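You operate a simulated robot arm through the tools that you are given. There is no shell and no other tool. Be economical: measure what you need, move in short steps, check, and stop when the job is done.

Carry out the task below with a simulated two-armed robot. There is one attempt and no reset: what you move stays moved.

## Task
Pick up the teal short can from the middle of the sample table with one hand, pass it to the other hand and put it on the lower middle bay of the screen rack. Set down upright: short can.

The check looks at the end state, three seconds after you hand in, the way a careful person would. Anything else that was tipped, shoved, dropped, spilled or broken makes it a failure.

## Robot
Two 7-joint arms with two-finger parallel grippers on one trunk, on a base that drives. Base frame: it is fixed to the floor where the robot stands at the start and does not move with it; the origin is under the middle of the robot, x ahead of it, y to its left, z up; the surface under the hand at the start is at about z = 750. Units: mm, degrees, N and s.
The left shoulder is at the start at [60, 189, 1128], the right one opposite. With the tool pointing down near the work surface each hand reaches from about 100 to 640 mm from the robot's upright axis, wherever it stands, measured 20 degrees to its own side. Places, roughly: lower middle bay of the screen rack [400, -2100, 700]. Payload 3.43 kg a hand.
The TCP of each hand is the grasp point between the finger pads, 30 mm short of the fingertips. In the tool frame z runs along the fingers and y along their closing line. Largest opening 94 mm; finger width 28, thickness 10; the body of the gripper, 50 by 96 mm, starts 55 mm behind the TCP.
Orientation is told as [roll, pitch, yaw] about the base's x, y, z axes, in that order, counted from this pose: with the fingers straight down and closing along the base's y, the tool's x points along the base's -x, its y along +y and its z along -z.

## Interface
- The arms move only by the tool servo_tool. It takes "left_motion", "right_motion" or both (then of equal length, played together; a hand with none holds still); each is a list that holds one entry, the list of rows, each a list of 6 numbers: the shift along the tool's x, y, z in mm, then the turn, a rotation vector about the tool's x, y, z in rad. In form: [[[x, y, z, ax, ay, az], ...]]. A call has 1 to 20 rows; each row is the pose to reach, as a shift and turn from the pose commanded when the call began, along the tool's axes at that moment. "left_grip" and "right_grip" are, for a hand that has rows, the closure, from 0 (fully open) to 1 (shut), set as the call begins (left out, the last holds). A row lasts 0.2 s, in which the tool goes at most 50 mm and 8.6 degrees; a call with a longer step from one row to the next is refused whole, and so is a gripper value outside its range. Where a pose cannot be reached the arm comes as near as it can. A force on the tool above 40 N (or 10 N above the force at the start of the call, whichever is more), or a blocked arm, ends the call early, and 0.2 s more pass. Each finger travels about 153 mm/s and halts on what it meets, pressing with about 23 N; the grip force reading is that of the motor and also rises with nothing between the fingers. The clock runs only during rows and for 0.2 s after the last one: add rows that repeat a pose to give the fingers time. The reply holds the time, the measured pose of the TCP, the force on the tool along the base axes, the opening and the grip force, in the units named above and with some noise, with the torque about the TCP (base axes, N m) and any sound that the robot's microphone picked up.
- Cameras (640 x 400 px; columns grow to the right, rows downward): "scene" is now at [1.6, 30, 1665.1]; the picture's right is [0.40, -0.92, 0.00], its down [-0.79, -0.34, -0.51] and it looks along [0.47, 0.20, -0.86] (base axes); focal length 281 px, centre (320, 200). "left" rides on the left gripper at [76, -14, -103] in its tool frame; the picture's right is [0.18, 0.98, 0.00], its down [-0.75, 0.14, -0.64] and it looks along [-0.63, 0.12, 0.77] (tool axes); focal length 243 px, centre (320, 200). "right" rides on the right gripper at [76, 14, -103] in its tool frame; the picture's right is [-0.18, 0.98, 0.00], its down [-0.75, -0.14, -0.64] and it looks along [-0.63, -0.12, 0.77] (tool axes); focal length 243 px, centre (320, 200). There is no depth. A picture from a camera that has moved, and an enlarged one, comes with that camera's place and axes in the base frame and with its lens.
- capture(camera): a new picture of that camera. It takes no simulated time.
- lift_body(by): slides the trunk up (or, below 0, down) by that many mm; the arms and the scene camera ride with it, the base frame stays. It gives what a move gives, with no picture.
- roll_base(legs): drives the robot by 1 to 6 legs, each [ahead, left, turn to the left] in mm, mm and degrees, along the robot's own axes; the way and the turn of a leg run together, so that a leg with both is an arc; at most 1500 mm and 180 degrees a leg. The arms and the cameras ride along, it lands a little off, and it stops where it bumps. It gives what a move gives.
- aim_head(pan, tilt): turns the head with the scene camera to pan (to the left, within 86 degrees either way) and tilt (down, from -29 to 69), counted from straight ahead of the robot. It gives what a move gives.
- close_up(camera, box): a new picture of the part [left, top, right, bottom] of that camera's present view, enlarged. It takes no simulated time.
- hand_in(): hands the job in; it is judged then, once.

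Go step by step. Nothing tells you exact positions but the pictures and the camera data: compare them with the known pose of the tool, close in by small moves and look again before you grip or let go. The budget is 120 turns and 88 pictures, counting those below and the enlarged ones. Unless the task says otherwise, let go and move clear before handing in, and close with one line.

The tools are called after "Call:" by a JSON object that holds its "name" and its "arguments". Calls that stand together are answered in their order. servo_tool: Moves the arms, as the interface text tells. Its arguments: {"type":"object","properties":{"left_motion":{"type":"array"},"left_grip":{"type":"number"},"right_motion":{"type":"array"},"right_grip":{"type":"number"}},"required":[]} The other tools are called the same way: lift_body (by) slides the trunk up or down; roll_base (legs) drives the base; aim_head (pan, tilt) turns the head that bears the scene camera; capture (camera) takes a picture; close_up (camera, box) takes an enlarged picture of a part of a camera's view; hand_in () hands the job in.

At the start:

```text
clock: 0.0
left_eef_pos: [423.0, 336.9, 1042.6]
left_tcp_rot: [0.1, -0.2, 0.0]
left_force: [0.2, 1.2, 0.5]
left_moment: [0.03, 0.03, 0.01]
left_finger_gap: 94.0
left_gripper_force: 0.0
right_eef_pos: [344.3, -60.8, 1057.2]
right_tcp_rot: [0.0, 0.0, 0.1]
right_force: [0.1, 0.3, -0.8]
right_moment: [0.04, 0.04, 0.01]
right_finger_gap: 93.9
right_gripper_force: 0.1
trunk travel left (down, up): [-800.0, 190.0]
robot x, y, heading: [-1.6, 2.9, -0.1]
head pan, tilt: [23.6, 59.3]
```

scene: 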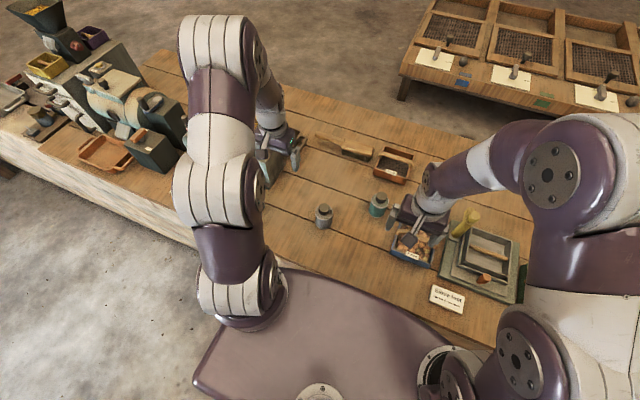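
right: 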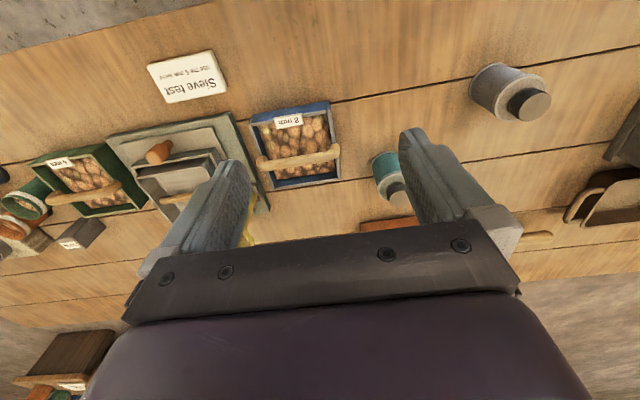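
left: 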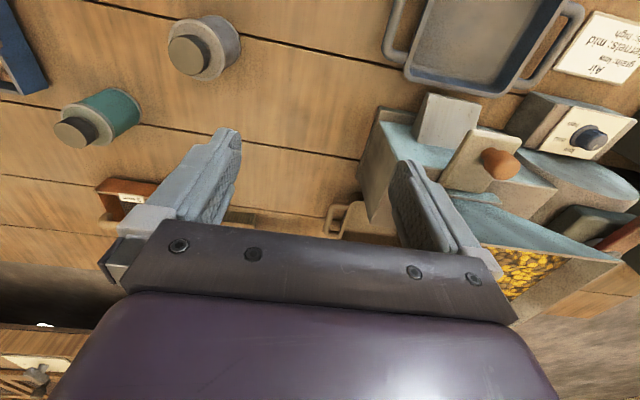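

The teal can appears to be near [555, 35], between the hands. I'll look at it more closely and turn the head to see the rack on the right.

Call:
{"name": "close_up", "arguments": {"camera": "scene", "box": [280, 120, 540, 300]}}

Call:
{"name": "aim_head", "arguments": {"pan": -80, "tilt": 20}}

Call:
{"name": "capture", "arguments": {"camera": "scene"}}

```text
2.22 times, centred on (410, 210) of scene
camera zoom: at [1.6, 30.0, 1665.1], right [0.4, -0.92, 0.0], down [-0.79, -0.34, -0.51], along [0.47, 0.2, -0.86], focal length 625 px, centre (120, 178)
```

zoom: 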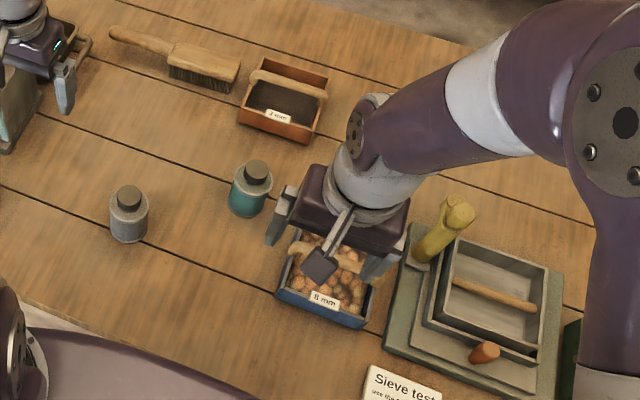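

```text
clock: 1.8
left_eef_pos: [422.5, 336.5, 1043.6]
left_tcp_rot: [0.0, -0.1, 0.1]
left_force: [0.3, 0.5, -0.4]
left_moment: [0.01, 0.04, -0.02]
left_finger_gap: 94.1
left_gripper_force: 0.0
right_eef_pos: [344.7, -62.3, 1058.0]
right_tcp_rot: [0.1, 0.0, 0.0]
right_force: [-0.1, -0.6, -0.2]
right_moment: [0.01, 0.02, 0.02]
right_finger_gap: 94.0
right_gripper_force: 0.1
trunk travel left (down, up): [-800.0, 190.0]
robot x, y, heading: [-0.7, 0.3, 0.0]
head pan, tilt: [-80.0, 20.0]
```

```text
83 pictures are left
camera scene: at [-43.9, -88.7, 1722.4], right [-0.98, -0.17, 0.0], down [-0.06, 0.34, -0.94], along [0.16, -0.93, -0.34], focal length 281 px, centre (320, 200)
```

scene: 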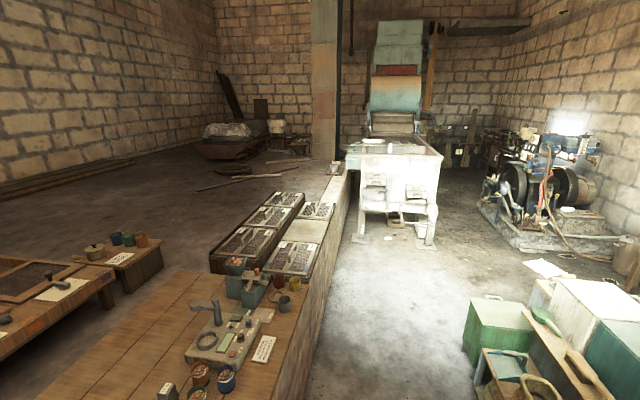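

The rack seems to be the bay array at the far end of the right-hand table. I'll zoom in.

Call:
{"name": "close_up", "arguments": {"camera": "scene", "box": [180, 170, 360, 300]}}

Call:
{"name": "close_up", "arguments": {"camera": "scene", "box": [100, 230, 340, 400]}}

```text
3.08 times, centred on (270, 235) of scene
camera zoom: at [-43.9, -88.7, 1722.4], right [-0.98, -0.17, 0.0], down [-0.06, 0.34, -0.94], along [0.16, -0.93, -0.34], focal length 866 px, centre (474, 92)
```

zoom: 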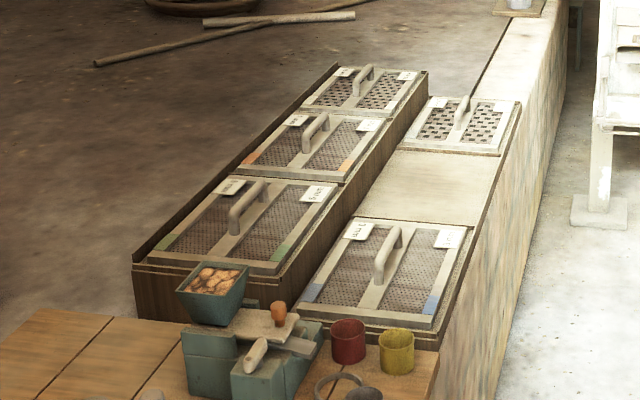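

```text
2.35 times, centred on (220, 315) of scene
camera zoom: at [-43.9, -88.7, 1722.4], right [-0.98, -0.17, 0.0], down [-0.06, 0.34, -0.94], along [0.16, -0.93, -0.34], focal length 662 px, centre (555, -71)
```

zoom: 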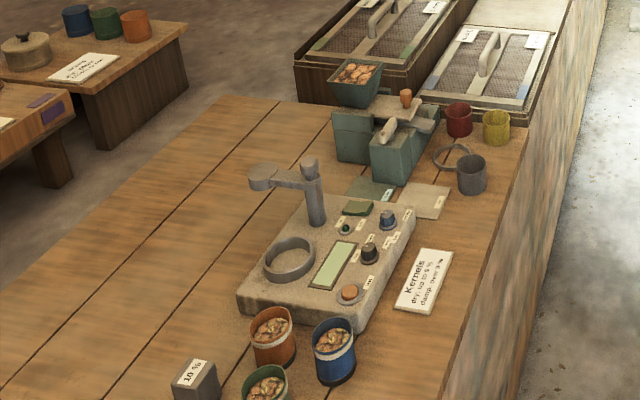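

The lower-tier middle bay is an open flat board near [430, -2110, 700], so I can place from above. My plan is that the left hand grips the can low from its left side and the right hand takes it from above and places it. First I'll measure the can.

Call:
{"name": "close_up", "arguments": {"camera": "left", "box": [30, 70, 190, 170]}}

Call:
{"name": "close_up", "arguments": {"camera": "right", "box": [320, 110, 480, 210]}}

Call:
{"name": "aim_head", "arguments": {"pan": 10, "tilt": 59}}

Call:
{"name": "capture", "arguments": {"camera": "scene"}}

```text
4.00 times, centred on (110, 120) of left
camera zoom: at [346.5, 323.7, 1145.5], right [-0.18, 0.98, 0.0], down [0.75, 0.14, 0.64], along [0.63, 0.12, -0.77], focal length 970 px, centre (1160, 520)
```

zoom: 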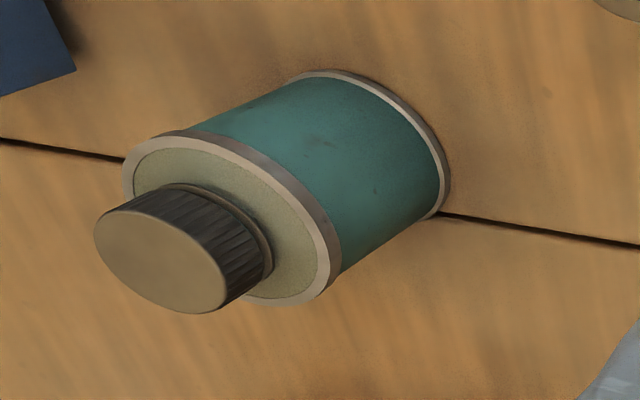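

```text
4.00 times, centred on (400, 160) of right
camera zoom: at [267.5, -46.6, 1158.8], right [0.18, 0.98, 0.0], down [0.75, -0.14, 0.64], along [0.63, -0.12, -0.77], focal length 970 px, centre (0, 360)
```

zoom: 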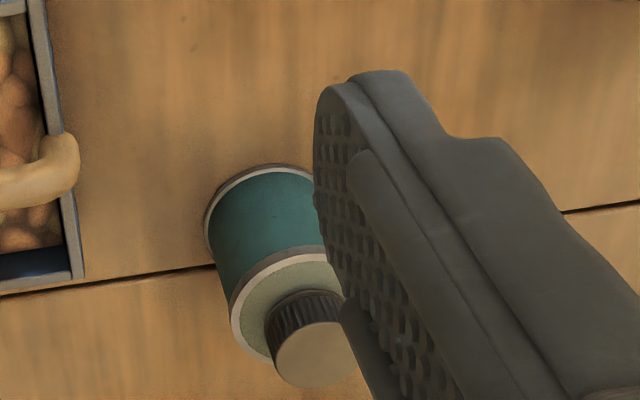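

```text
clock: 3.5
left_eef_pos: [422.8, 336.3, 1042.4]
left_tcp_rot: [0.0, -0.1, -0.1]
left_force: [-0.3, -0.3, 0.1]
left_moment: [0.02, 0.03, -0.02]
left_finger_gap: 94.0
left_gripper_force: 0.1
right_eef_pos: [344.4, -61.1, 1056.7]
right_tcp_rot: [0.0, 0.0, 0.0]
right_force: [0.1, -0.2, 0.3]
right_moment: [0.0, 0.01, 0.0]
right_finger_gap: 93.9
right_gripper_force: 0.1
trunk travel left (down, up): [-800.0, 190.0]
robot x, y, heading: [-1.0, 1.0, 0.4]
head pan, tilt: [10.0, 59.0]
```

```text
78 pictures are left
camera scene: at [6.6, 14.7, 1665.5], right [0.17, -0.98, 0.0], down [-0.84, -0.15, -0.52], along [0.51, 0.09, -0.86], focal length 281 px, centre (320, 200)
```

scene: 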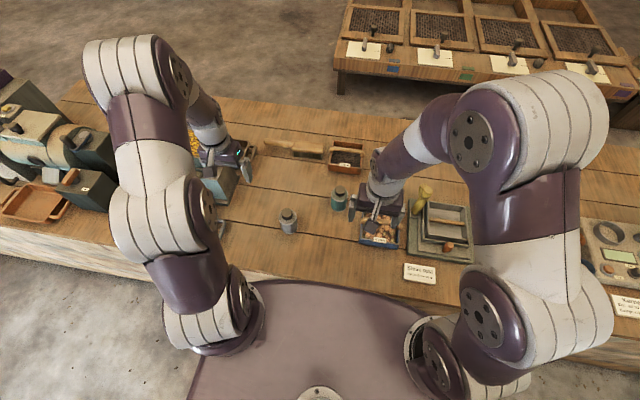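

The can is about 64 mm wide, with a 75 mm body and a cap on top reaching about 100 mm. It stands near [540, 37]. I'll turn the left hand 90° while staying high.

Call:
{"name": "servo_tool", "arguments": {"left_motion": [[[-7, -3, 4, 0, 0, -0.1428], [-14, -6, 8, 0, 0, -0.2856], [-21, -9, 12, 0, 0, -0.4284], [-28, -12, 16, 0, 0, -0.5712], [-35, -15, 20, 0, 0, -0.714], [-42, -18, 24, 0, 0, -0.8568], [-49, -21, 28, 0, 0, -0.9996], [-56, -24, 32, 0, 0, -1.1424], [-63, -27, 36, 0, 0, -1.2852], [-70, -30, 40, 0, 0, -1.428], [-77, -36, 42, 0, 0, -1.5708]]]}}

```text
clock: 5.9
left_eef_pos: [500.9, 300.6, 1001.7]
left_tcp_rot: [-0.1, 0.0, 90.1]
left_force: [-0.6, -0.1, -0.8]
left_moment: [0.01, -0.01, 0.0]
left_finger_gap: 94.1
left_gripper_force: 0.1
right_eef_pos: [343.1, -61.1, 1057.2]
right_tcp_rot: [0.0, 0.0, 0.0]
right_force: [-0.4, 0.5, 0.2]
right_moment: [0.0, 0.02, -0.02]
right_finger_gap: 94.1
right_gripper_force: 0.0
trunk travel left (down, up): [-800.0, 190.0]
robot x, y, heading: [-0.5, 1.4, -0.0]
head pan, tilt: [10.0, 59.0]
```

Yaw 90° is reachable. Next I'll tilt the fingers toward -y while moving nearer, still high.

Call:
{"name": "servo_tool", "arguments": {"left_motion": [[[14, -5, 3, 0, 0.1418, 0], [28, -10, 6, 0, 0.2836, 0], [42, -15, 9, 0, 0.4254, 0], [56, -20, 12, 0, 0.5672, 0], [70, -25, 15, 0, 0.709, 0], [84, -30, 18, 0, 0.8508, 0], [97, -35, 20, 0, 0.9926, 0], [110, -39, 22, 0, 1.134, 0]]]}}

Call:
{"name": "capture", "arguments": {"camera": "scene"}}

Call:
{"name": "capture", "arguments": {"camera": "left"}}

```text
clock: 7.7
left_eef_pos: [474.0, 164.7, 954.7]
left_tcp_rot: [-2.1, 47.3, 90.0]
left_force: [0.3, -0.4, -0.7]
left_moment: [-0.02, 0.0, -0.01]
left_finger_gap: 94.2
left_gripper_force: 0.0
left hand out of reach, approached as far as the arm can: row 4, 5, 6, 7, 8
right_eef_pos: [345.2, -61.7, 1055.8]
right_tcp_rot: [0.0, 0.0, 0.0]
right_force: [-0.2, 0.2, 0.4]
right_moment: [0.03, -0.01, 0.02]
right_finger_gap: 93.9
right_gripper_force: 0.0
trunk travel left (down, up): [-800.0, 190.0]
robot x, y, heading: [-2.2, 2.7, 0.4]
head pan, tilt: [10.0, 59.0]
```

```text
77 pictures are left
camera scene: at [6.3, 14.7, 1665.4], right [0.17, -0.98, 0.0], down [-0.84, -0.15, -0.52], along [0.51, 0.09, -0.86], focal length 281 px, centre (320, 200)
```

scene: 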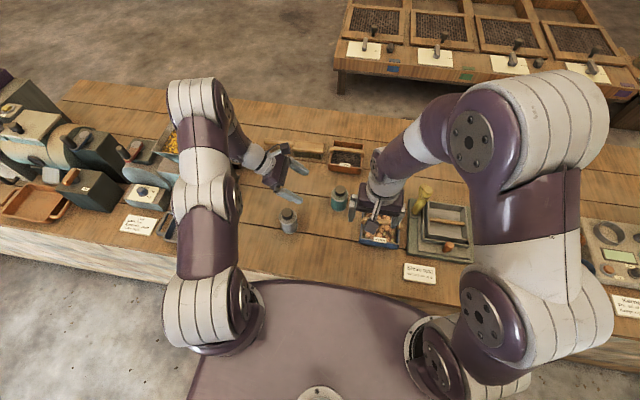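

```text
76 pictures are left
camera left: at [484.1, 189.1, 1081.4], right [-0.98, -0.15, 0.11], down [-0.16, 0.98, -0.12], along [-0.09, -0.14, -0.99], focal length 243 px, centre (320, 200)
```

left: 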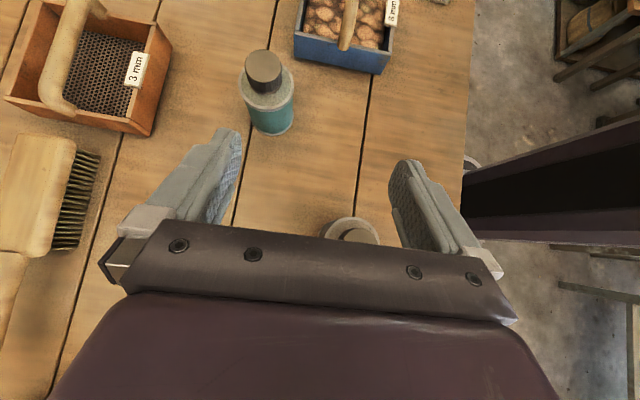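

The arm fell short at 47° tilt. I'll test whether this is a reach limit or a wrist limit by raising the hand a little and tilting further at the present x.

Call:
{"name": "servo_tool", "arguments": {"left_motion": [[[22, 0, -20, 0, 0.0, 0], [44, 0, -41, 0, 0.1, 0], [44, 0, -41, 0, 0.21, 0], [44, 0, -41, 0, 0.314, 0], [44, 0, -41, 0, 0.314, 0]]]}}

```text
clock: 8.9
left_eef_pos: [447.2, 146.3, 991.6]
left_tcp_rot: [-3.0, 49.6, 89.9]
left_force: [0.9, 0.2, 0.0]
left_moment: [-0.05, 0.01, -0.01]
left_finger_gap: 94.0
left_gripper_force: 0.1
left hand out of reach, approached as far as the arm can: row 1, 2, 3, 4, 5
right_eef_pos: [344.8, -60.7, 1056.8]
right_tcp_rot: [0.0, -0.1, 0.0]
right_force: [-0.4, 0.4, 1.1]
right_moment: [-0.02, 0.01, 0.0]
right_finger_gap: 94.1
right_gripper_force: 0.1
trunk travel left (down, up): [-800.0, 190.0]
robot x, y, heading: [-0.3, 1.8, -0.1]
head pan, tilt: [10.0, 59.0]
```

This looks like a wrist bend limit. Pointing more along +x should relieve it, so I'll yaw another 40°.

Call:
{"name": "servo_tool", "arguments": {"left_motion": [[[0, 0, 0, 0.107, 0, -0.09], [0, 0, 0, 0.214, 0, -0.18], [0, 0, 0, 0.321, 0, -0.27], [0, 0, 0, 0.428, 0, -0.36], [0, 0, 0, 0.536, 0, -0.45], [0, 0, 0, 0.536, 0, -0.45]]]}}

```text
clock: 10.3
left_eef_pos: [448.5, 145.0, 992.9]
left_tcp_rot: [-2.8, 50.9, 130.2]
left_force: [-0.1, 0.2, 0.3]
left_moment: [0.0, 0.0, 0.0]
left_finger_gap: 94.0
left_gripper_force: 0.1
right_eef_pos: [343.5, -60.1, 1056.8]
right_tcp_rot: [0.0, 0.0, 0.0]
right_force: [0.0, -0.5, 0.6]
right_moment: [-0.01, 0.01, 0.01]
right_finger_gap: 93.9
right_gripper_force: 0.1
trunk travel left (down, up): [-800.0, 190.0]
robot x, y, heading: [1.6, 2.6, -0.1]
head pan, tilt: [10.0, 59.0]
```

That orientation was reached. Now I'll tilt further.

Call:
{"name": "servo_tool", "arguments": {"left_motion": [[[0, 0, 0, 0, 0.1, 0], [0, 0, 0, 0, 0.2, 0], [0, 0, 0, 0, 0.3, 0], [0, 0, 0, 0, 0.3, 0]]]}}

Call:
{"name": "capture", "arguments": {"camera": "left"}}

Call:
{"name": "capture", "arguments": {"camera": "scene"}}

```text
clock: 11.3
left_eef_pos: [462.5, 134.0, 996.4]
left_tcp_rot: [-4.0, 62.2, 129.2]
left_force: [1.1, -0.5, -1.1]
left_moment: [0.02, 0.03, -0.03]
left_finger_gap: 94.0
left_gripper_force: 0.0
left hand out of reach, approached as far as the arm can: row 1, 2, 3, 4
right_eef_pos: [344.1, -61.1, 1056.5]
right_tcp_rot: [0.0, 0.0, 0.0]
right_force: [0.1, 1.1, -0.5]
right_moment: [-0.01, 0.02, 0.01]
right_finger_gap: 93.8
right_gripper_force: 0.0
trunk travel left (down, up): [-800.0, 190.0]
robot x, y, heading: [-1.1, -0.9, 0.1]
head pan, tilt: [10.0, 59.0]
```

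```text
75 pictures are left
camera left: at [432.9, 182.3, 1112.0], right [-0.67, -0.73, 0.13], down [-0.72, 0.59, -0.37], along [0.2, -0.34, -0.92], focal length 243 px, centre (320, 200)
```

left: 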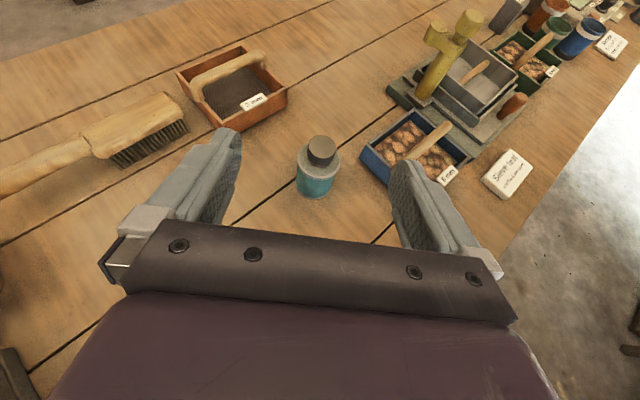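

```text
74 pictures are left
camera scene: at [7.8, 15.4, 1665.4], right [0.17, -0.98, 0.0], down [-0.84, -0.15, -0.51], along [0.51, 0.09, -0.86], focal length 281 px, centre (320, 200)
```

scene: 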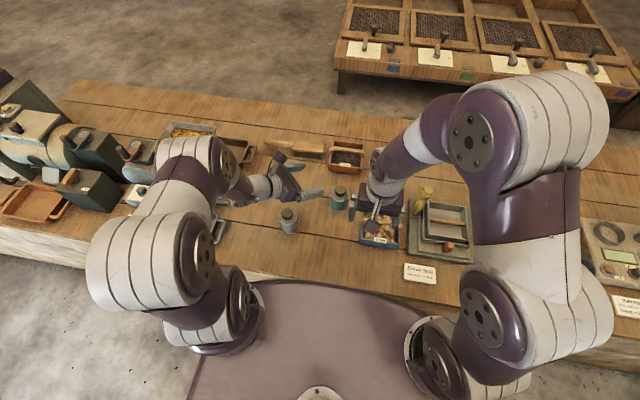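

The straight line to the can at this yaw passes over the grey can, so I'll yaw to about 164° (pointing mostly +x). The right hand will move aside at the same time.

Call:
{"name": "servo_tool", "arguments": {"left_motion": [[[2, 14, 3, 0.098, 0, -0.057], [4, 28, 7, 0.196, 0, -0.114], [6, 42, 10, 0.294, 0, -0.172], [8, 56, 14, 0.392, 0, -0.229], [9, 70, 17, 0.48, 0, -0.286], [9, 70, 17, 0.48, 0, -0.286]]], "right_motion": [[[0, -25, 0, 0, 0, 0], [0, -50, 0, 0, 0, 0], [0, -75, 0, 0, 0, 0], [0, -100, 0, 0, 0, 0], [0, -120, 0, 0, 0, 0], [0, -120, 0, 0, 0, 0]]]}}

```text
clock: 12.7
left_eef_pos: [441.2, 136.0, 1005.3]
left_tcp_rot: [0.3, 62.7, 164.7]
left_force: [0.5, 0.1, 0.6]
left_moment: [-0.02, 0.0, -0.02]
left_finger_gap: 94.1
left_gripper_force: 0.1
left hand out of reach, approached as far as the arm can: row 4, 5, 6
right_eef_pos: [344.6, -182.7, 1056.2]
right_tcp_rot: [-0.1, 0.0, 0.0]
right_force: [0.3, -0.1, -0.1]
right_moment: [-0.02, -0.02, -0.02]
right_finger_gap: 93.9
right_gripper_force: 0.2
trunk travel left (down, up): [-800.0, 190.0]
robot x, y, heading: [0.4, 2.1, -0.1]
head pan, tilt: [10.0, 59.0]
```

Orientation is good. I'll lower the trunk slightly and retry the shift to the right.

Call:
{"name": "lift_body", "arguments": {"by": -60}}

Call:
{"name": "servo_tool", "arguments": {"left_motion": [[[0, 20, 0, 0, 0, 0], [0, 40, 0, 0, 0, 0], [0, 60, 0, 0, 0, 0], [0, 70, 0, 0, 0, 0]]]}}

```text
clock: 13.7
left_eef_pos: [441.3, 135.6, 946.0]
left_tcp_rot: [0.3, 62.7, 164.6]
left_force: [-1.5, 0.7, -0.5]
left_moment: [0.0, -0.01, 0.01]
left_finger_gap: 94.0
left_gripper_force: 0.0
right_eef_pos: [344.9, -182.8, 996.5]
right_tcp_rot: [0.1, 0.0, 0.0]
right_force: [0.0, -0.4, 1.1]
right_moment: [0.01, 0.02, -0.01]
right_finger_gap: 94.2
right_gripper_force: 0.1
trunk travel left (down, up): [-740.0, 250.0]
robot x, y, heading: [-0.7, -1.4, -0.1]
head pan, tilt: [10.0, 59.0]
```

```text
clock: 14.7
left_eef_pos: [441.1, 136.4, 945.8]
left_tcp_rot: [0.4, 62.6, 164.7]
left_force: [-0.2, -0.1, -0.5]
left_moment: [-0.03, 0.03, 0.04]
left_finger_gap: 94.1
left_gripper_force: 0.1
left hand out of reach, approached as far as the arm can: row 1, 2, 3, 4
right_eef_pos: [343.6, -182.5, 997.0]
right_tcp_rot: [0.0, 0.1, 0.0]
right_force: [0.3, -0.3, 0.7]
right_moment: [-0.03, 0.0, -0.02]
right_finger_gap: 93.8
right_gripper_force: 0.1
trunk travel left (down, up): [-740.0, 250.0]
robot x, y, heading: [1.3, -0.7, 0.3]
head pan, tilt: [10.0, 59.0]
```

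A joint is at its limit here, so I'll strafe the base to the right instead.

Call:
{"name": "roll_base", "arguments": {"legs": [[0, -130, 0]]}}

Call:
{"name": "servo_tool", "arguments": {"left_motion": [[[0, -20, 0, 0, 0, 0], [0, -40, 0, 0, 0, 0], [0, -60, 0, 0, 0, 0], [0, -60, 0, 0, 0, 0]]]}}

Call:
{"name": "capture", "arguments": {"camera": "left"}}

Call:
{"name": "capture", "arguments": {"camera": "scene"}}

```text
clock: 15.9
left_eef_pos: [440.5, 8.9, 945.7]
left_tcp_rot: [0.3, 62.7, 164.8]
left_force: [0.4, -0.6, -0.2]
left_moment: [0.0, -0.04, 0.0]
left_finger_gap: 93.8
left_gripper_force: 0.0
right_eef_pos: [344.3, -310.2, 996.8]
right_tcp_rot: [0.0, 0.0, 0.1]
right_force: [-0.3, -0.2, -0.1]
right_moment: [-0.01, -0.01, -0.01]
right_finger_gap: 94.0
right_gripper_force: 0.1
trunk travel left (down, up): [-740.0, 250.0]
robot x, y, heading: [-2.2, -125.8, 0.0]
head pan, tilt: [10.0, 59.0]
```

```text
clock: 16.9
left_eef_pos: [455.1, 67.7, 946.8]
left_tcp_rot: [0.3, 62.7, 164.7]
left_force: [-0.4, -0.2, 0.1]
left_moment: [-0.01, 0.03, 0.03]
left_finger_gap: 94.1
left_gripper_force: 0.1
right_eef_pos: [344.6, -309.5, 996.8]
right_tcp_rot: [0.0, 0.1, 0.1]
right_force: [-0.2, 0.3, -0.1]
right_moment: [0.02, 0.02, -0.02]
right_finger_gap: 93.8
right_gripper_force: 0.1
trunk travel left (down, up): [-740.0, 250.0]
robot x, y, heading: [1.4, -128.9, 0.3]
head pan, tilt: [10.0, 59.0]
```

```text
73 pictures are left
camera left: at [404.9, 96.7, 1061.5], right [-0.18, -0.97, 0.17], down [-0.92, 0.11, -0.37], along [0.34, -0.22, -0.91], focal length 243 px, centre (320, 200)
```

left: 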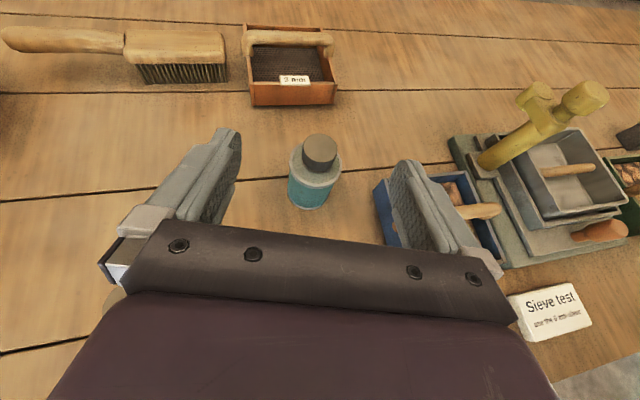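

```text
72 pictures are left
camera scene: at [6.4, -113.1, 1605.4], right [0.17, -0.98, 0.0], down [-0.84, -0.15, -0.52], along [0.51, 0.09, -0.86], focal length 281 px, centre (320, 200)
```

scene: 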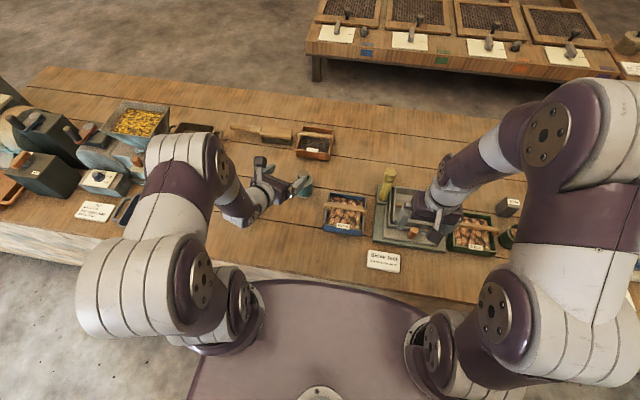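

The can is confirmed at about [540, 36] with a clear line along the present heading. I'll descend to the pre-grasp point 130 mm back along the tool axis.

Call:
{"name": "servo_tool", "arguments": {"left_motion": [[[-22, 2, 6, 0, 0, 0], [-44, 4, 12, 0, 0, 0], [-66, 6, 18, 0, 0, 0], [-88, 7, 23, 0, 0, 0], [-108, 8.5, 28, 0, 0, 0], [-108, 8.5, 28, 0, 0, 0]]]}}

Call:
{"name": "capture", "arguments": {"camera": "left"}}

Call:
{"name": "capture", "arguments": {"camera": "scene"}}

```text
clock: 18.3
left_eef_pos: [486.6, 75.7, 851.5]
left_tcp_rot: [0.4, 62.3, 164.7]
left_force: [-0.9, -0.7, 0.5]
left_moment: [0.0, -0.01, 0.0]
left_finger_gap: 93.9
left_gripper_force: 0.1
left hand out of reach, approached as far as the arm can: row 1, 2, 3, 4, 5, 6
right_eef_pos: [344.0, -309.3, 997.5]
right_tcp_rot: [0.0, 0.0, 0.2]
right_force: [0.7, -0.7, -0.9]
right_moment: [-0.03, 0.0, -0.01]
right_finger_gap: 94.2
right_gripper_force: 0.1
trunk travel left (down, up): [-740.0, 250.0]
robot x, y, heading: [-5.7, -129.9, -0.4]
head pan, tilt: [10.0, 59.0]
```

```text
71 pictures are left
camera left: at [437.0, 105.0, 966.8], right [-0.18, -0.97, 0.17], down [-0.92, 0.11, -0.37], along [0.34, -0.22, -0.91], focal length 243 px, centre (320, 200)
```

left: 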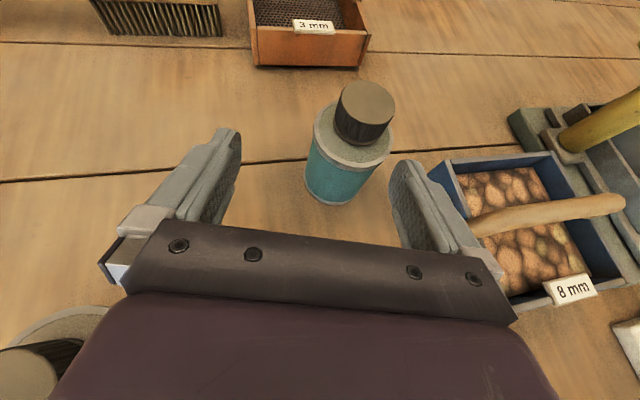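

```text
70 pictures are left
camera scene: at [6.1, -113.1, 1605.4], right [0.17, -0.98, 0.0], down [-0.84, -0.15, -0.52], along [0.51, 0.09, -0.86], focal length 281 px, centre (320, 200)
```

scene: 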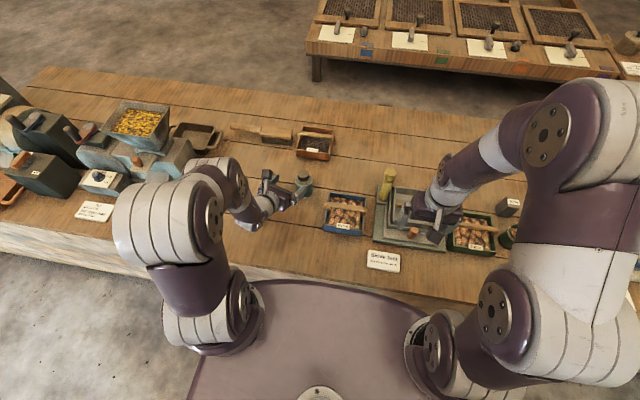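

The arm stopped 25 mm off laterally from the wanted line. I'll shift toward the can laterally, then re-measure.

Call:
{"name": "servo_tool", "arguments": {"left_motion": [[[0, 12, 0, 0, 0, 0], [0, 24, 0, 0, 0, 0], [0, 24, 0, 0, 0, 0]]]}}

```text
clock: 19.1
left_eef_pos: [488.9, 52.0, 854.3]
left_tcp_rot: [0.5, 62.4, 164.7]
left_force: [0.4, -0.6, -0.4]
left_moment: [0.02, 0.01, -0.03]
left_finger_gap: 93.6
left_gripper_force: 0.0
left hand out of reach, approached as far as the arm can: row 1, 2, 3
right_eef_pos: [344.3, -309.6, 997.2]
right_tcp_rot: [0.0, 0.0, 0.2]
right_force: [-0.5, -0.9, 0.0]
right_moment: [-0.02, -0.02, 0.02]
right_finger_gap: 94.3
right_gripper_force: 0.1
trunk travel left (down, up): [-740.0, 250.0]
robot x, y, heading: [1.5, -130.3, -0.0]
head pan, tilt: [10.0, 59.0]
```

Now laterally aligned (within about 2 mm). I'll lower by trunk so the hand moves straight down with fingers straddling, and check.

Call:
{"name": "lift_body", "arguments": {"by": -40}}

Call:
{"name": "capture", "arguments": {"camera": "left"}}

```text
clock: 20.0
left_eef_pos: [489.2, 52.2, 814.9]
left_tcp_rot: [0.4, 62.4, 164.7]
left_force: [-0.1, 0.5, 0.5]
left_moment: [-0.05, 0.03, 0.0]
left_finger_gap: 93.9
left_gripper_force: 0.0
right_eef_pos: [344.5, -309.6, 957.2]
right_tcp_rot: [0.0, 0.0, 0.1]
right_force: [-0.4, 0.1, -0.4]
right_moment: [0.03, 0.03, 0.01]
right_finger_gap: 94.0
right_gripper_force: 0.1
trunk travel left (down, up): [-700.0, 290.0]
robot x, y, heading: [-4.5, -128.8, 0.1]
head pan, tilt: [10.0, 59.0]
```

```text
69 pictures are left
camera left: at [439.3, 82.3, 929.5], right [-0.18, -0.97, 0.17], down [-0.92, 0.11, -0.37], along [0.34, -0.22, -0.91], focal length 243 px, centre (320, 200)
```

left: 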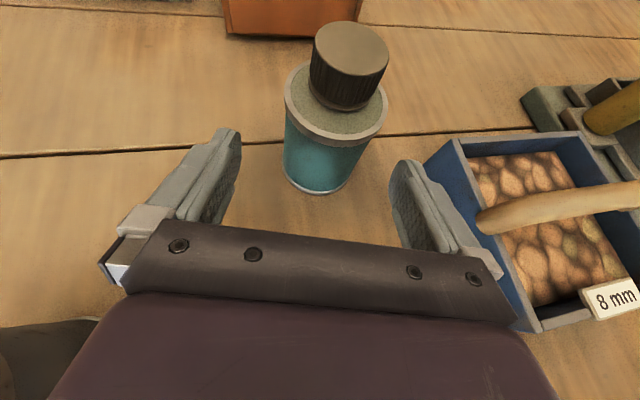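

The can is centred between the fingers at [540, 35.5], and the blue box edge is near the right finger's path. I'll narrow the opening slightly and slide in.

Call:
{"name": "servo_tool", "arguments": {"left_motion": [[[0, 2.7, 5, 0, 0, 0], [-1.5, 2.7, 15, 0, 0, 0], [-3, 2.7, 27, 0, 0, 0], [-4.5, 2.7, 40, 0, 0, 0], [-5.8, 2.7, 53.8, 0, 0, 0], [-5.8, 2.7, 53.8, 0, 0, 0]]], "left_grip": 0.1}}

Call:
{"name": "capture", "arguments": {"camera": "left"}}

```text
clock: 21.4
left_eef_pos: [531.1, 36.6, 785.2]
left_tcp_rot: [0.4, 62.4, 164.7]
left_force: [0.1, -0.1, 0.5]
left_moment: [0.0, -0.01, 0.01]
left_finger_gap: 84.5
left_gripper_force: 0.1
right_eef_pos: [343.7, -309.9, 956.9]
right_tcp_rot: [0.0, 0.0, 0.1]
right_force: [0.9, 0.2, -0.2]
right_moment: [0.02, -0.02, 0.01]
right_finger_gap: 94.0
right_gripper_force: 0.1
trunk travel left (down, up): [-700.0, 290.0]
robot x, y, heading: [-6.1, -126.9, 0.0]
head pan, tilt: [10.0, 59.0]
```

```text
68 pictures are left
camera left: at [481.6, 67.4, 900.0], right [-0.18, -0.97, 0.17], down [-0.92, 0.11, -0.37], along [0.34, -0.22, -0.91], focal length 243 px, centre (320, 200)
```

left: 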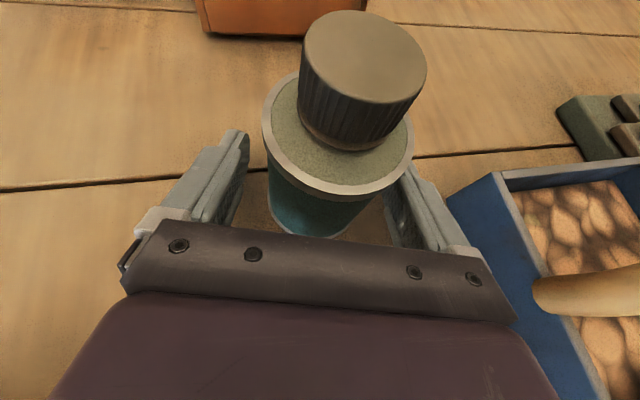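

The can is between the pads and well centred. Now I'll close.

Call:
{"name": "servo_tool", "arguments": {"left_motion": [[[0, 0, 0, 0, 0, 0], [0, 0, 0, 0, 0, 0], [0, 0, 0, 0, 0, 0], [0, 0, 0, 0, 0, 0]]], "left_grip": 1.0}}

Call:
{"name": "capture", "arguments": {"camera": "left"}}

```text
clock: 22.4
left_eef_pos: [530.7, 37.3, 785.7]
left_tcp_rot: [0.4, 62.4, 164.6]
left_force: [0.7, -0.5, -0.3]
left_moment: [0.02, -0.03, -0.03]
left_finger_gap: 60.2
left_gripper_force: 23.2
right_eef_pos: [343.6, -309.6, 956.8]
right_tcp_rot: [0.0, 0.0, 0.1]
right_force: [0.5, 0.6, 0.1]
right_moment: [0.01, 0.02, -0.03]
right_finger_gap: 94.3
right_gripper_force: 0.1
trunk travel left (down, up): [-700.0, 290.0]
robot x, y, heading: [3.4, -123.9, -0.2]
head pan, tilt: [10.0, 59.0]
```

```text
67 pictures are left
camera left: at [481.7, 67.4, 900.0], right [-0.18, -0.97, 0.17], down [-0.92, 0.11, -0.37], along [0.34, -0.22, -0.91], focal length 243 px, centre (320, 200)
```

left: 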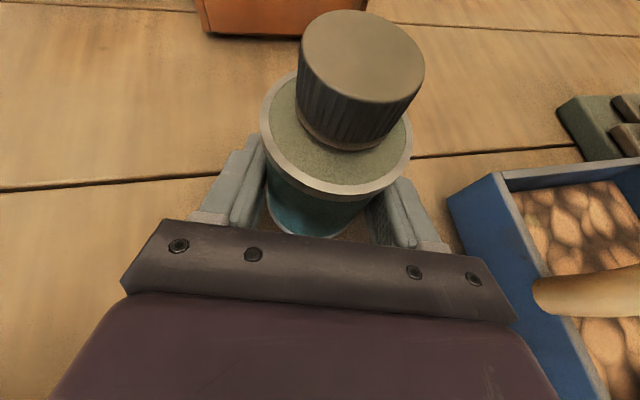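

Gripped (60 mm, 23 N). I'll lift straight up by trunk.

Call:
{"name": "lift_body", "arguments": {"by": 180}}

Call:
{"name": "capture", "arguments": {"camera": "left"}}

```text
clock: 24.4
left_eef_pos: [531.5, 37.1, 963.9]
left_tcp_rot: [0.3, 62.4, 164.7]
left_force: [0.0, 1.2, -1.7]
left_moment: [-0.01, 0.01, -0.02]
left_finger_gap: 60.5
left_gripper_force: 23.2
right_eef_pos: [344.5, -309.5, 1136.2]
right_tcp_rot: [0.1, 0.0, 0.2]
right_force: [-0.4, -0.3, 1.0]
right_moment: [0.0, 0.05, 0.02]
right_finger_gap: 94.2
right_gripper_force: 0.1
trunk travel left (down, up): [-880.0, 110.0]
robot x, y, heading: [1.6, -129.1, -0.0]
head pan, tilt: [10.0, 59.0]
```

```text
66 pictures are left
camera left: at [481.8, 67.5, 1079.8], right [-0.18, -0.97, 0.17], down [-0.92, 0.11, -0.37], along [0.34, -0.22, -0.91], focal length 243 px, centre (320, 200)
```

left: 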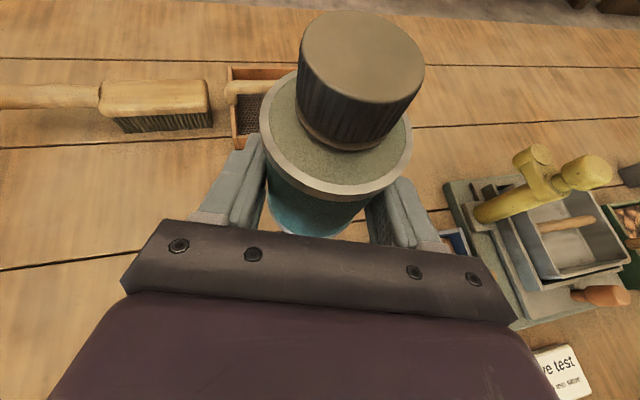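

Held firmly upright. Now I'll bring the can toward the middle, yawing the left hand to point more to the right.

Call:
{"name": "servo_tool", "arguments": {"left_motion": [[[-5, 13, -9, -0.09, 0, 0.047], [-10, 26, -18, -0.18, 0, 0.094], [-14, 39, -27, -0.27, 0, 0.141], [-19, 52, -36, -0.36, 0, 0.188], [-24, 66, -45, -0.45, 0, 0.235], [-28, 79, -54, -0.541, 0, 0.283], [-28, 79, -54, -0.541, 0, 0.283]]]}}

```text
clock: 26.0
left_eef_pos: [457.9, -29.0, 980.1]
left_tcp_rot: [0.2, 61.1, 129.5]
left_force: [0.5, -0.6, -2.2]
left_moment: [0.02, 0.01, 0.01]
left_finger_gap: 60.2
left_gripper_force: 22.9
left hand out of reach, approached as far as the arm can: row 5, 6, 7
right_eef_pos: [343.7, -310.5, 1136.2]
right_tcp_rot: [0.0, 0.0, 0.2]
right_force: [0.1, 0.5, 0.3]
right_moment: [0.02, 0.01, -0.04]
right_finger_gap: 93.9
right_gripper_force: 0.0
trunk travel left (down, up): [-880.0, 110.0]
robot x, y, heading: [0.1, -128.0, -0.1]
head pan, tilt: [10.0, 59.0]
```

The can is at about [463, -35]. Next I'll rotate the right hand toward yaw +130°, so its closing line matches the left's and its camera faces away.

Call:
{"name": "servo_tool", "arguments": {"right_motion": [[[0, 0, 0, 0, 0, -0.142], [0, 0, 0, 0, 0, -0.284], [0, 0, 0, 0, 0, -0.426], [0, 0, 0, 0, 0, -0.568], [0, 0, 0, 0, 0, -0.71], [0, 0, 0, 0, 0, -0.852], [0, 0, 0, 0, 0, -0.994], [0, 0, 0, 0, 0, -1.136], [0, 0, 0, 0, 0, -1.278], [0, 0, 0, 0, 0, -1.42], [0, 0, 0, 0, 0, -1.562], [0, 0, 0, 0, 0, -1.704], [0, 0, 0, 0, 0, -1.846], [0, 0, 0, 0, 0, -1.988], [0, 0, 0, 0, 0, -2.13], [0, 0, 0, 0, 0, -2.26]]]}}

Call:
{"name": "aim_head", "arguments": {"pan": 0, "tilt": 45}}

Call:
{"name": "capture", "arguments": {"camera": "scene"}}

```text
clock: 29.4
left_eef_pos: [458.8, -30.1, 978.8]
left_tcp_rot: [0.3, 61.2, 129.7]
left_force: [-0.4, 1.2, -1.2]
left_moment: [0.01, 0.02, 0.01]
left_finger_gap: 60.4
left_gripper_force: 22.7
right_eef_pos: [344.4, -309.5, 1136.8]
right_tcp_rot: [0.0, 0.0, 129.6]
right_force: [-0.7, -0.2, 0.1]
right_moment: [0.0, -0.01, 0.04]
right_finger_gap: 94.1
right_gripper_force: 0.1
trunk travel left (down, up): [-880.0, 110.0]
robot x, y, heading: [-1.4, -125.7, -0.1]
head pan, tilt: [10.0, 59.0]
```

```text
clock: 30.1
left_eef_pos: [458.3, -29.3, 980.4]
left_tcp_rot: [0.3, 61.2, 129.6]
left_force: [0.4, 0.0, -1.6]
left_moment: [-0.01, 0.02, -0.01]
left_finger_gap: 60.6
left_gripper_force: 22.9
right_eef_pos: [344.0, -308.0, 1136.8]
right_tcp_rot: [0.0, 0.0, 129.5]
right_force: [-0.6, 0.2, 1.3]
right_moment: [0.02, 0.0, -0.01]
right_finger_gap: 94.1
right_gripper_force: 0.1
trunk travel left (down, up): [-880.0, 110.0]
robot x, y, heading: [0.9, -128.0, 0.2]
head pan, tilt: [0.0, 45.0]
```

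```text
65 pictures are left
camera scene: at [21.3, -124.7, 1763.7], right [0.0, -1.0, 0.0], down [-0.71, 0.0, -0.71], along [0.71, 0.0, -0.71], focal length 281 px, centre (320, 200)
```

scene: 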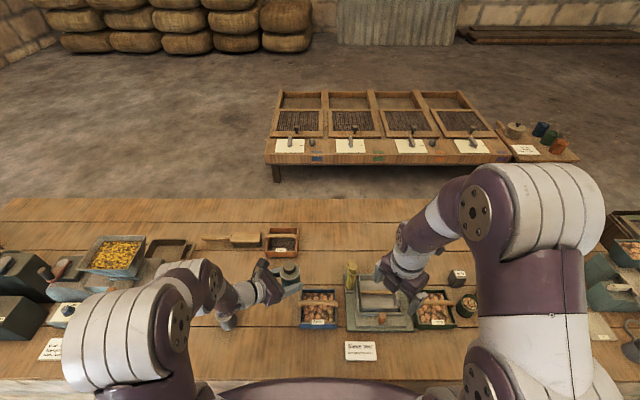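

The right hand reached it. I'll move it over the can while staying high.

Call:
{"name": "servo_tool", "arguments": {"right_motion": [[[-18, -38, 0, 0, 0, 0], [-36, -76, 0, 0, 0, 0], [-54, -114, 0, 0, 0, 0], [-73, -152, 0, 0, 0, 0], [-91, -190, 0, 0, 0, 0], [-110, -228, 0, 0, 0, 0], [-128, -266, 0, 0, 0, 0], [-128, -266, 0, 0, 0, 0]]]}}

Call:
{"name": "capture", "arguments": {"camera": "right"}}

Call:
{"name": "capture", "arguments": {"camera": "left"}}

Call:
{"name": "capture", "arguments": {"camera": "scene"}}

```text
clock: 31.9
left_eef_pos: [458.5, -29.7, 978.7]
left_tcp_rot: [0.2, 61.2, 129.6]
left_force: [-0.1, -0.4, -1.1]
left_moment: [0.02, 0.02, -0.01]
left_finger_gap: 60.3
left_gripper_force: 22.9
right_eef_pos: [467.3, -42.3, 1136.4]
right_tcp_rot: [0.0, 0.1, 129.5]
right_force: [0.0, -0.2, -0.2]
right_moment: [0.04, -0.03, 0.0]
right_finger_gap: 94.0
right_gripper_force: 0.0
trunk travel left (down, up): [-880.0, 110.0]
robot x, y, heading: [1.5, -127.3, -0.0]
head pan, tilt: [0.0, 45.0]
```

```text
64 pictures are left
camera right: at [505.1, -110.3, 1238.6], right [-0.88, -0.48, 0.0], down [-0.37, 0.67, 0.64], along [-0.31, 0.56, -0.77], focal length 243 px, centre (320, 200)
```

right: 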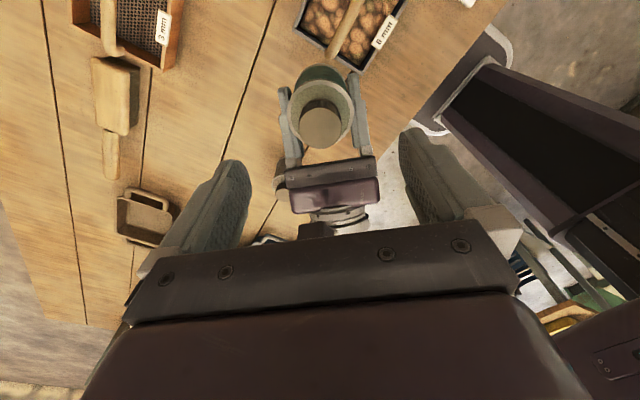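

```text
63 pictures are left
camera left: at [435.8, 21.2, 1095.8], right [-0.7, -0.69, 0.16], down [-0.7, 0.62, -0.35], along [0.14, -0.36, -0.92], focal length 243 px, centre (320, 200)
```

left: 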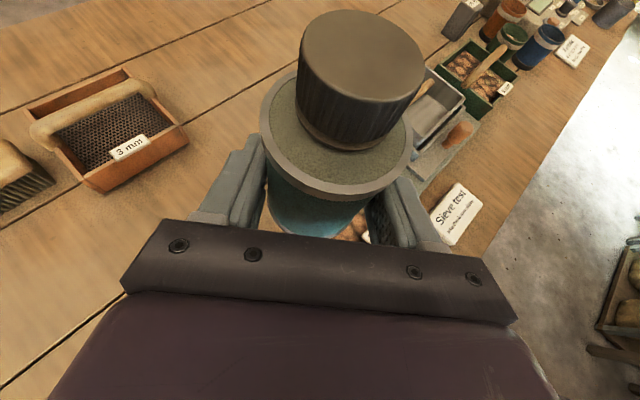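

```text
62 pictures are left
camera scene: at [20.8, -125.7, 1763.8], right [0.0, -1.0, 0.0], down [-0.71, 0.0, -0.71], along [0.71, 0.0, -0.71], focal length 281 px, centre (320, 200)
```

scene: 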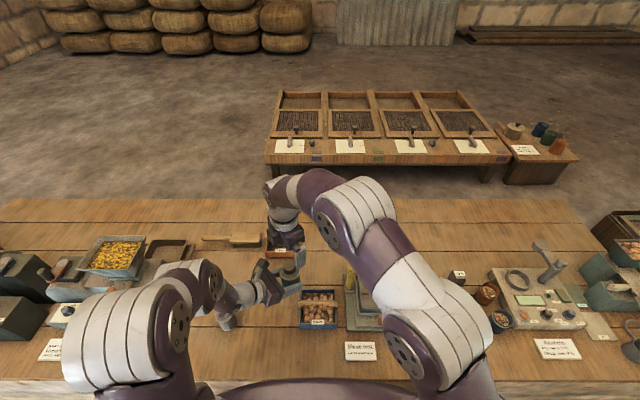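

The can sits laterally centred under the right hand at about [466, -40]. I'll descend partway and check clearances.

Call:
{"name": "servo_tool", "arguments": {"right_motion": [[[0, 0, 20, 0, 0, 0], [0, 0, 40, 0, 0, 0], [0, 0, 60, 0, 0, 0], [0, 0, 60, 0, 0, 0]]]}}

Call:
{"name": "capture", "arguments": {"camera": "right"}}

Call:
{"name": "capture", "arguments": {"camera": "left"}}

Call:
{"name": "close_up", "arguments": {"camera": "scene", "box": [200, 180, 360, 340]}}

```text
clock: 32.9
left_eef_pos: [458.9, -29.2, 979.4]
left_tcp_rot: [0.4, 61.1, 129.7]
left_force: [-0.1, 0.0, -0.7]
left_moment: [-0.03, 0.0, -0.03]
left_finger_gap: 60.3
left_gripper_force: 23.0
right_eef_pos: [468.1, -41.2, 1076.9]
right_tcp_rot: [0.1, 0.1, 129.5]
right_force: [-0.5, -0.5, -0.6]
right_moment: [-0.01, 0.0, 0.0]
right_finger_gap: 94.0
right_gripper_force: 0.0
trunk travel left (down, up): [-880.0, 110.0]
robot x, y, heading: [-2.5, -125.4, -0.1]
head pan, tilt: [0.0, 45.0]
```

```text
61 pictures are left
camera right: at [505.5, -108.5, 1178.6], right [-0.88, -0.48, 0.0], down [-0.37, 0.67, 0.64], along [-0.31, 0.56, -0.77], focal length 243 px, centre (320, 200)
```

right: 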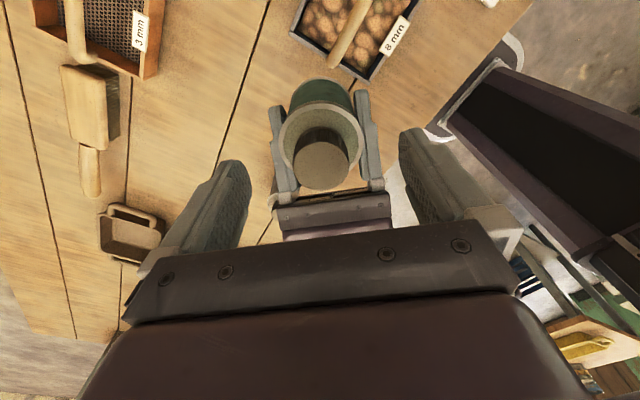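

```text
60 pictures are left
camera left: at [436.2, 21.9, 1095.5], right [-0.7, -0.69, 0.16], down [-0.7, 0.62, -0.35], along [0.14, -0.36, -0.92], focal length 243 px, centre (320, 200)
```

left: 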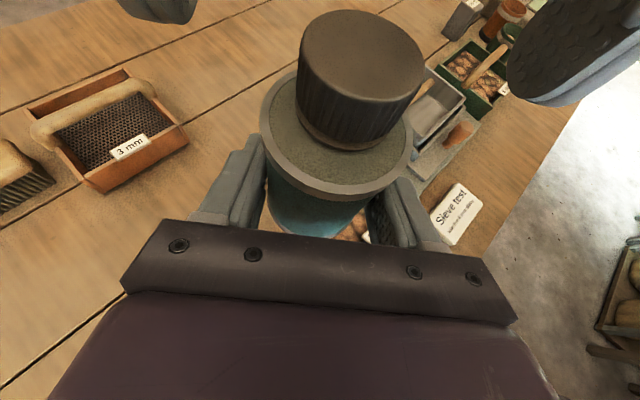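

```text
2.50 times, centred on (280, 260) of scene
camera zoom: at [21.4, -124.5, 1763.7], right [0.0, -1.0, 0.0], down [-0.71, 0.0, -0.71], along [0.71, 0.0, -0.71], focal length 703 px, centre (420, 50)
```

zoom: 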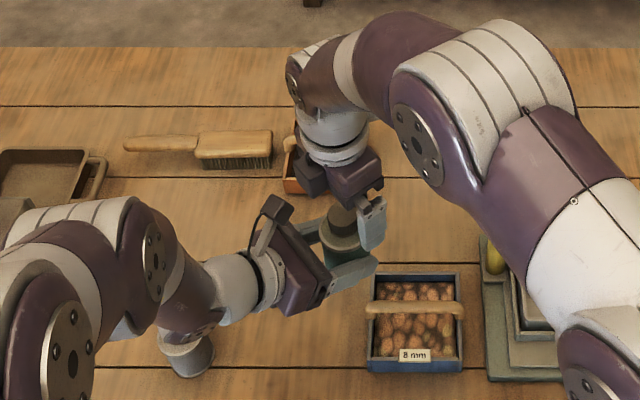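

Clear so far. I'll descend the remaining 42 mm slowly.

Call:
{"name": "servo_tool", "arguments": {"right_motion": [[[0, 0, 11, 0, 0, 0], [0, 0, 22, 0, 0, 0], [0, 0, 32, 0, 0, 0], [0, 0, 42, 0, 0, 0], [0, 0, 42, 0, 0, 0]]]}}

Call:
{"name": "capture", "arguments": {"camera": "right"}}

Call:
{"name": "capture", "arguments": {"camera": "left"}}

Call:
{"name": "close_up", "arguments": {"camera": "scene", "box": [240, 220, 320, 300]}}

```text
clock: 34.1
left_eef_pos: [459.5, -29.0, 980.3]
left_tcp_rot: [0.3, 61.1, 129.7]
left_force: [0.5, -0.7, -1.2]
left_moment: [0.02, 0.01, 0.0]
left_finger_gap: 60.3
left_gripper_force: 22.4
right_eef_pos: [469.0, -41.7, 1034.3]
right_tcp_rot: [0.0, 0.0, 129.4]
right_force: [-0.2, 0.4, -0.1]
right_moment: [0.01, -0.04, -0.01]
right_finger_gap: 94.0
right_gripper_force: 0.0
trunk travel left (down, up): [-880.0, 110.0]
robot x, y, heading: [1.3, -127.8, -0.4]
head pan, tilt: [0.0, 45.0]
```

```text
58 pictures are left
camera right: at [506.6, -109.2, 1136.8], right [-0.88, -0.48, 0.0], down [-0.37, 0.67, 0.64], along [-0.31, 0.56, -0.77], focal length 243 px, centre (320, 200)
```

right: 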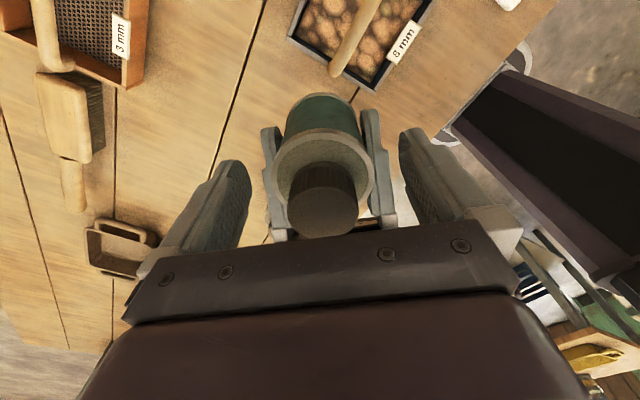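

```text
57 pictures are left
camera left: at [436.1, 21.8, 1095.5], right [-0.7, -0.69, 0.16], down [-0.7, 0.62, -0.35], along [0.14, -0.36, -0.92], focal length 243 px, centre (320, 200)
```

left: 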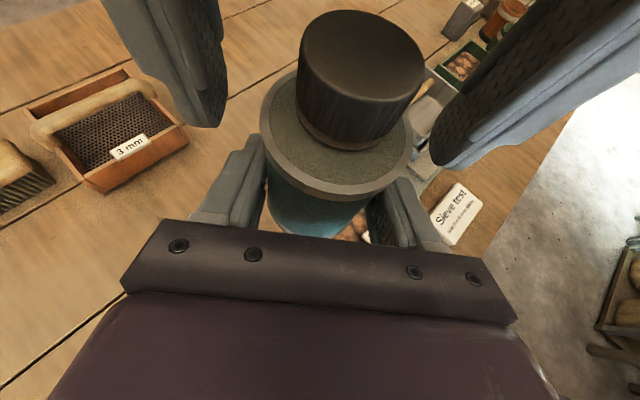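

```text
5.00 times, centred on (280, 260) of scene
camera zoom: at [21.2, -124.7, 1763.7], right [0.0, -1.0, 0.0], down [-0.71, 0.0, -0.71], along [0.71, 0.0, -0.71], focal length 1406 px, centre (520, -100)
```

zoom: 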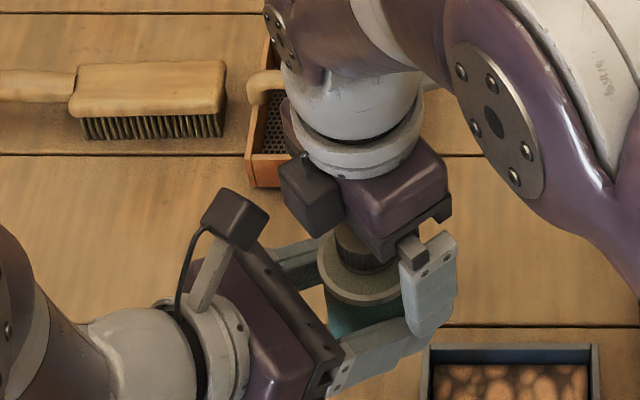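

Both hands are clear of one another, and the right fingertips overlap the upper body above the left fingers. I'll close the right hand.

Call:
{"name": "servo_tool", "arguments": {"right_motion": [[[0, 0, 2, 0, 0, 0], [0, 0, 2, 0, 0, 0], [0, 0, 2, 0, 0, 0], [0, 0, 2, 0, 0, 0]]], "right_grip": 1.0}}

Call:
{"name": "capture", "arguments": {"camera": "left"}}

Call:
{"name": "close_up", "arguments": {"camera": "scene", "box": [240, 220, 320, 300]}}

```text
clock: 35.1
left_eef_pos: [457.7, -29.8, 978.7]
left_tcp_rot: [0.4, 61.1, 129.8]
left_force: [5.8, 4.3, -17.6]
left_moment: [0.01, 0.18, 0.04]
left_finger_gap: 60.0
left_gripper_force: 22.8
right_eef_pos: [467.9, -41.2, 1032.7]
right_tcp_rot: [0.0, 0.1, 129.7]
right_force: [-7.2, -3.7, 17.9]
right_moment: [0.01, 0.32, 0.07]
right_finger_gap: 56.0
right_gripper_force: 23.1
trunk travel left (down, up): [-880.0, 110.0]
robot x, y, heading: [0.2, -127.1, 0.2]
head pan, tilt: [0.0, 45.0]
```

```text
55 pictures are left
camera left: at [436.0, 21.9, 1095.1], right [-0.7, -0.69, 0.16], down [-0.7, 0.62, -0.35], along [0.14, -0.36, -0.92], focal length 243 px, centre (320, 200)
```

left: 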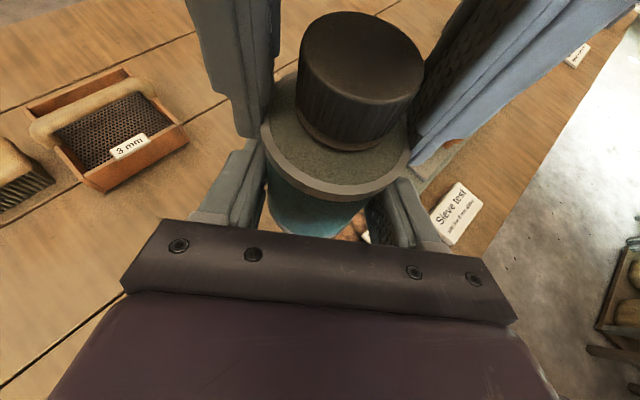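

```text
5.00 times, centred on (280, 260) of scene
camera zoom: at [21.5, -124.6, 1763.7], right [0.0, -1.0, 0.0], down [-0.71, 0.0, -0.71], along [0.71, 0.0, -0.71], focal length 1406 px, centre (520, -100)
```

zoom: 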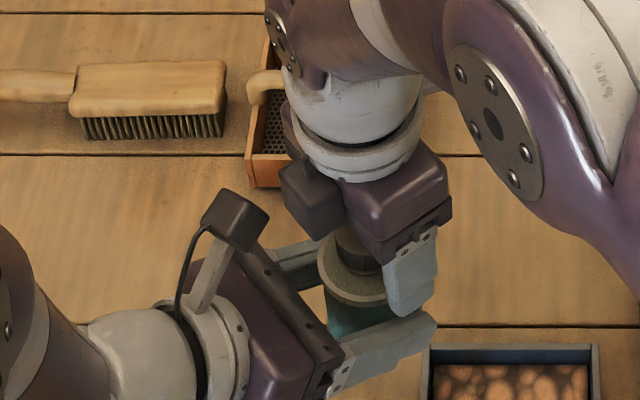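

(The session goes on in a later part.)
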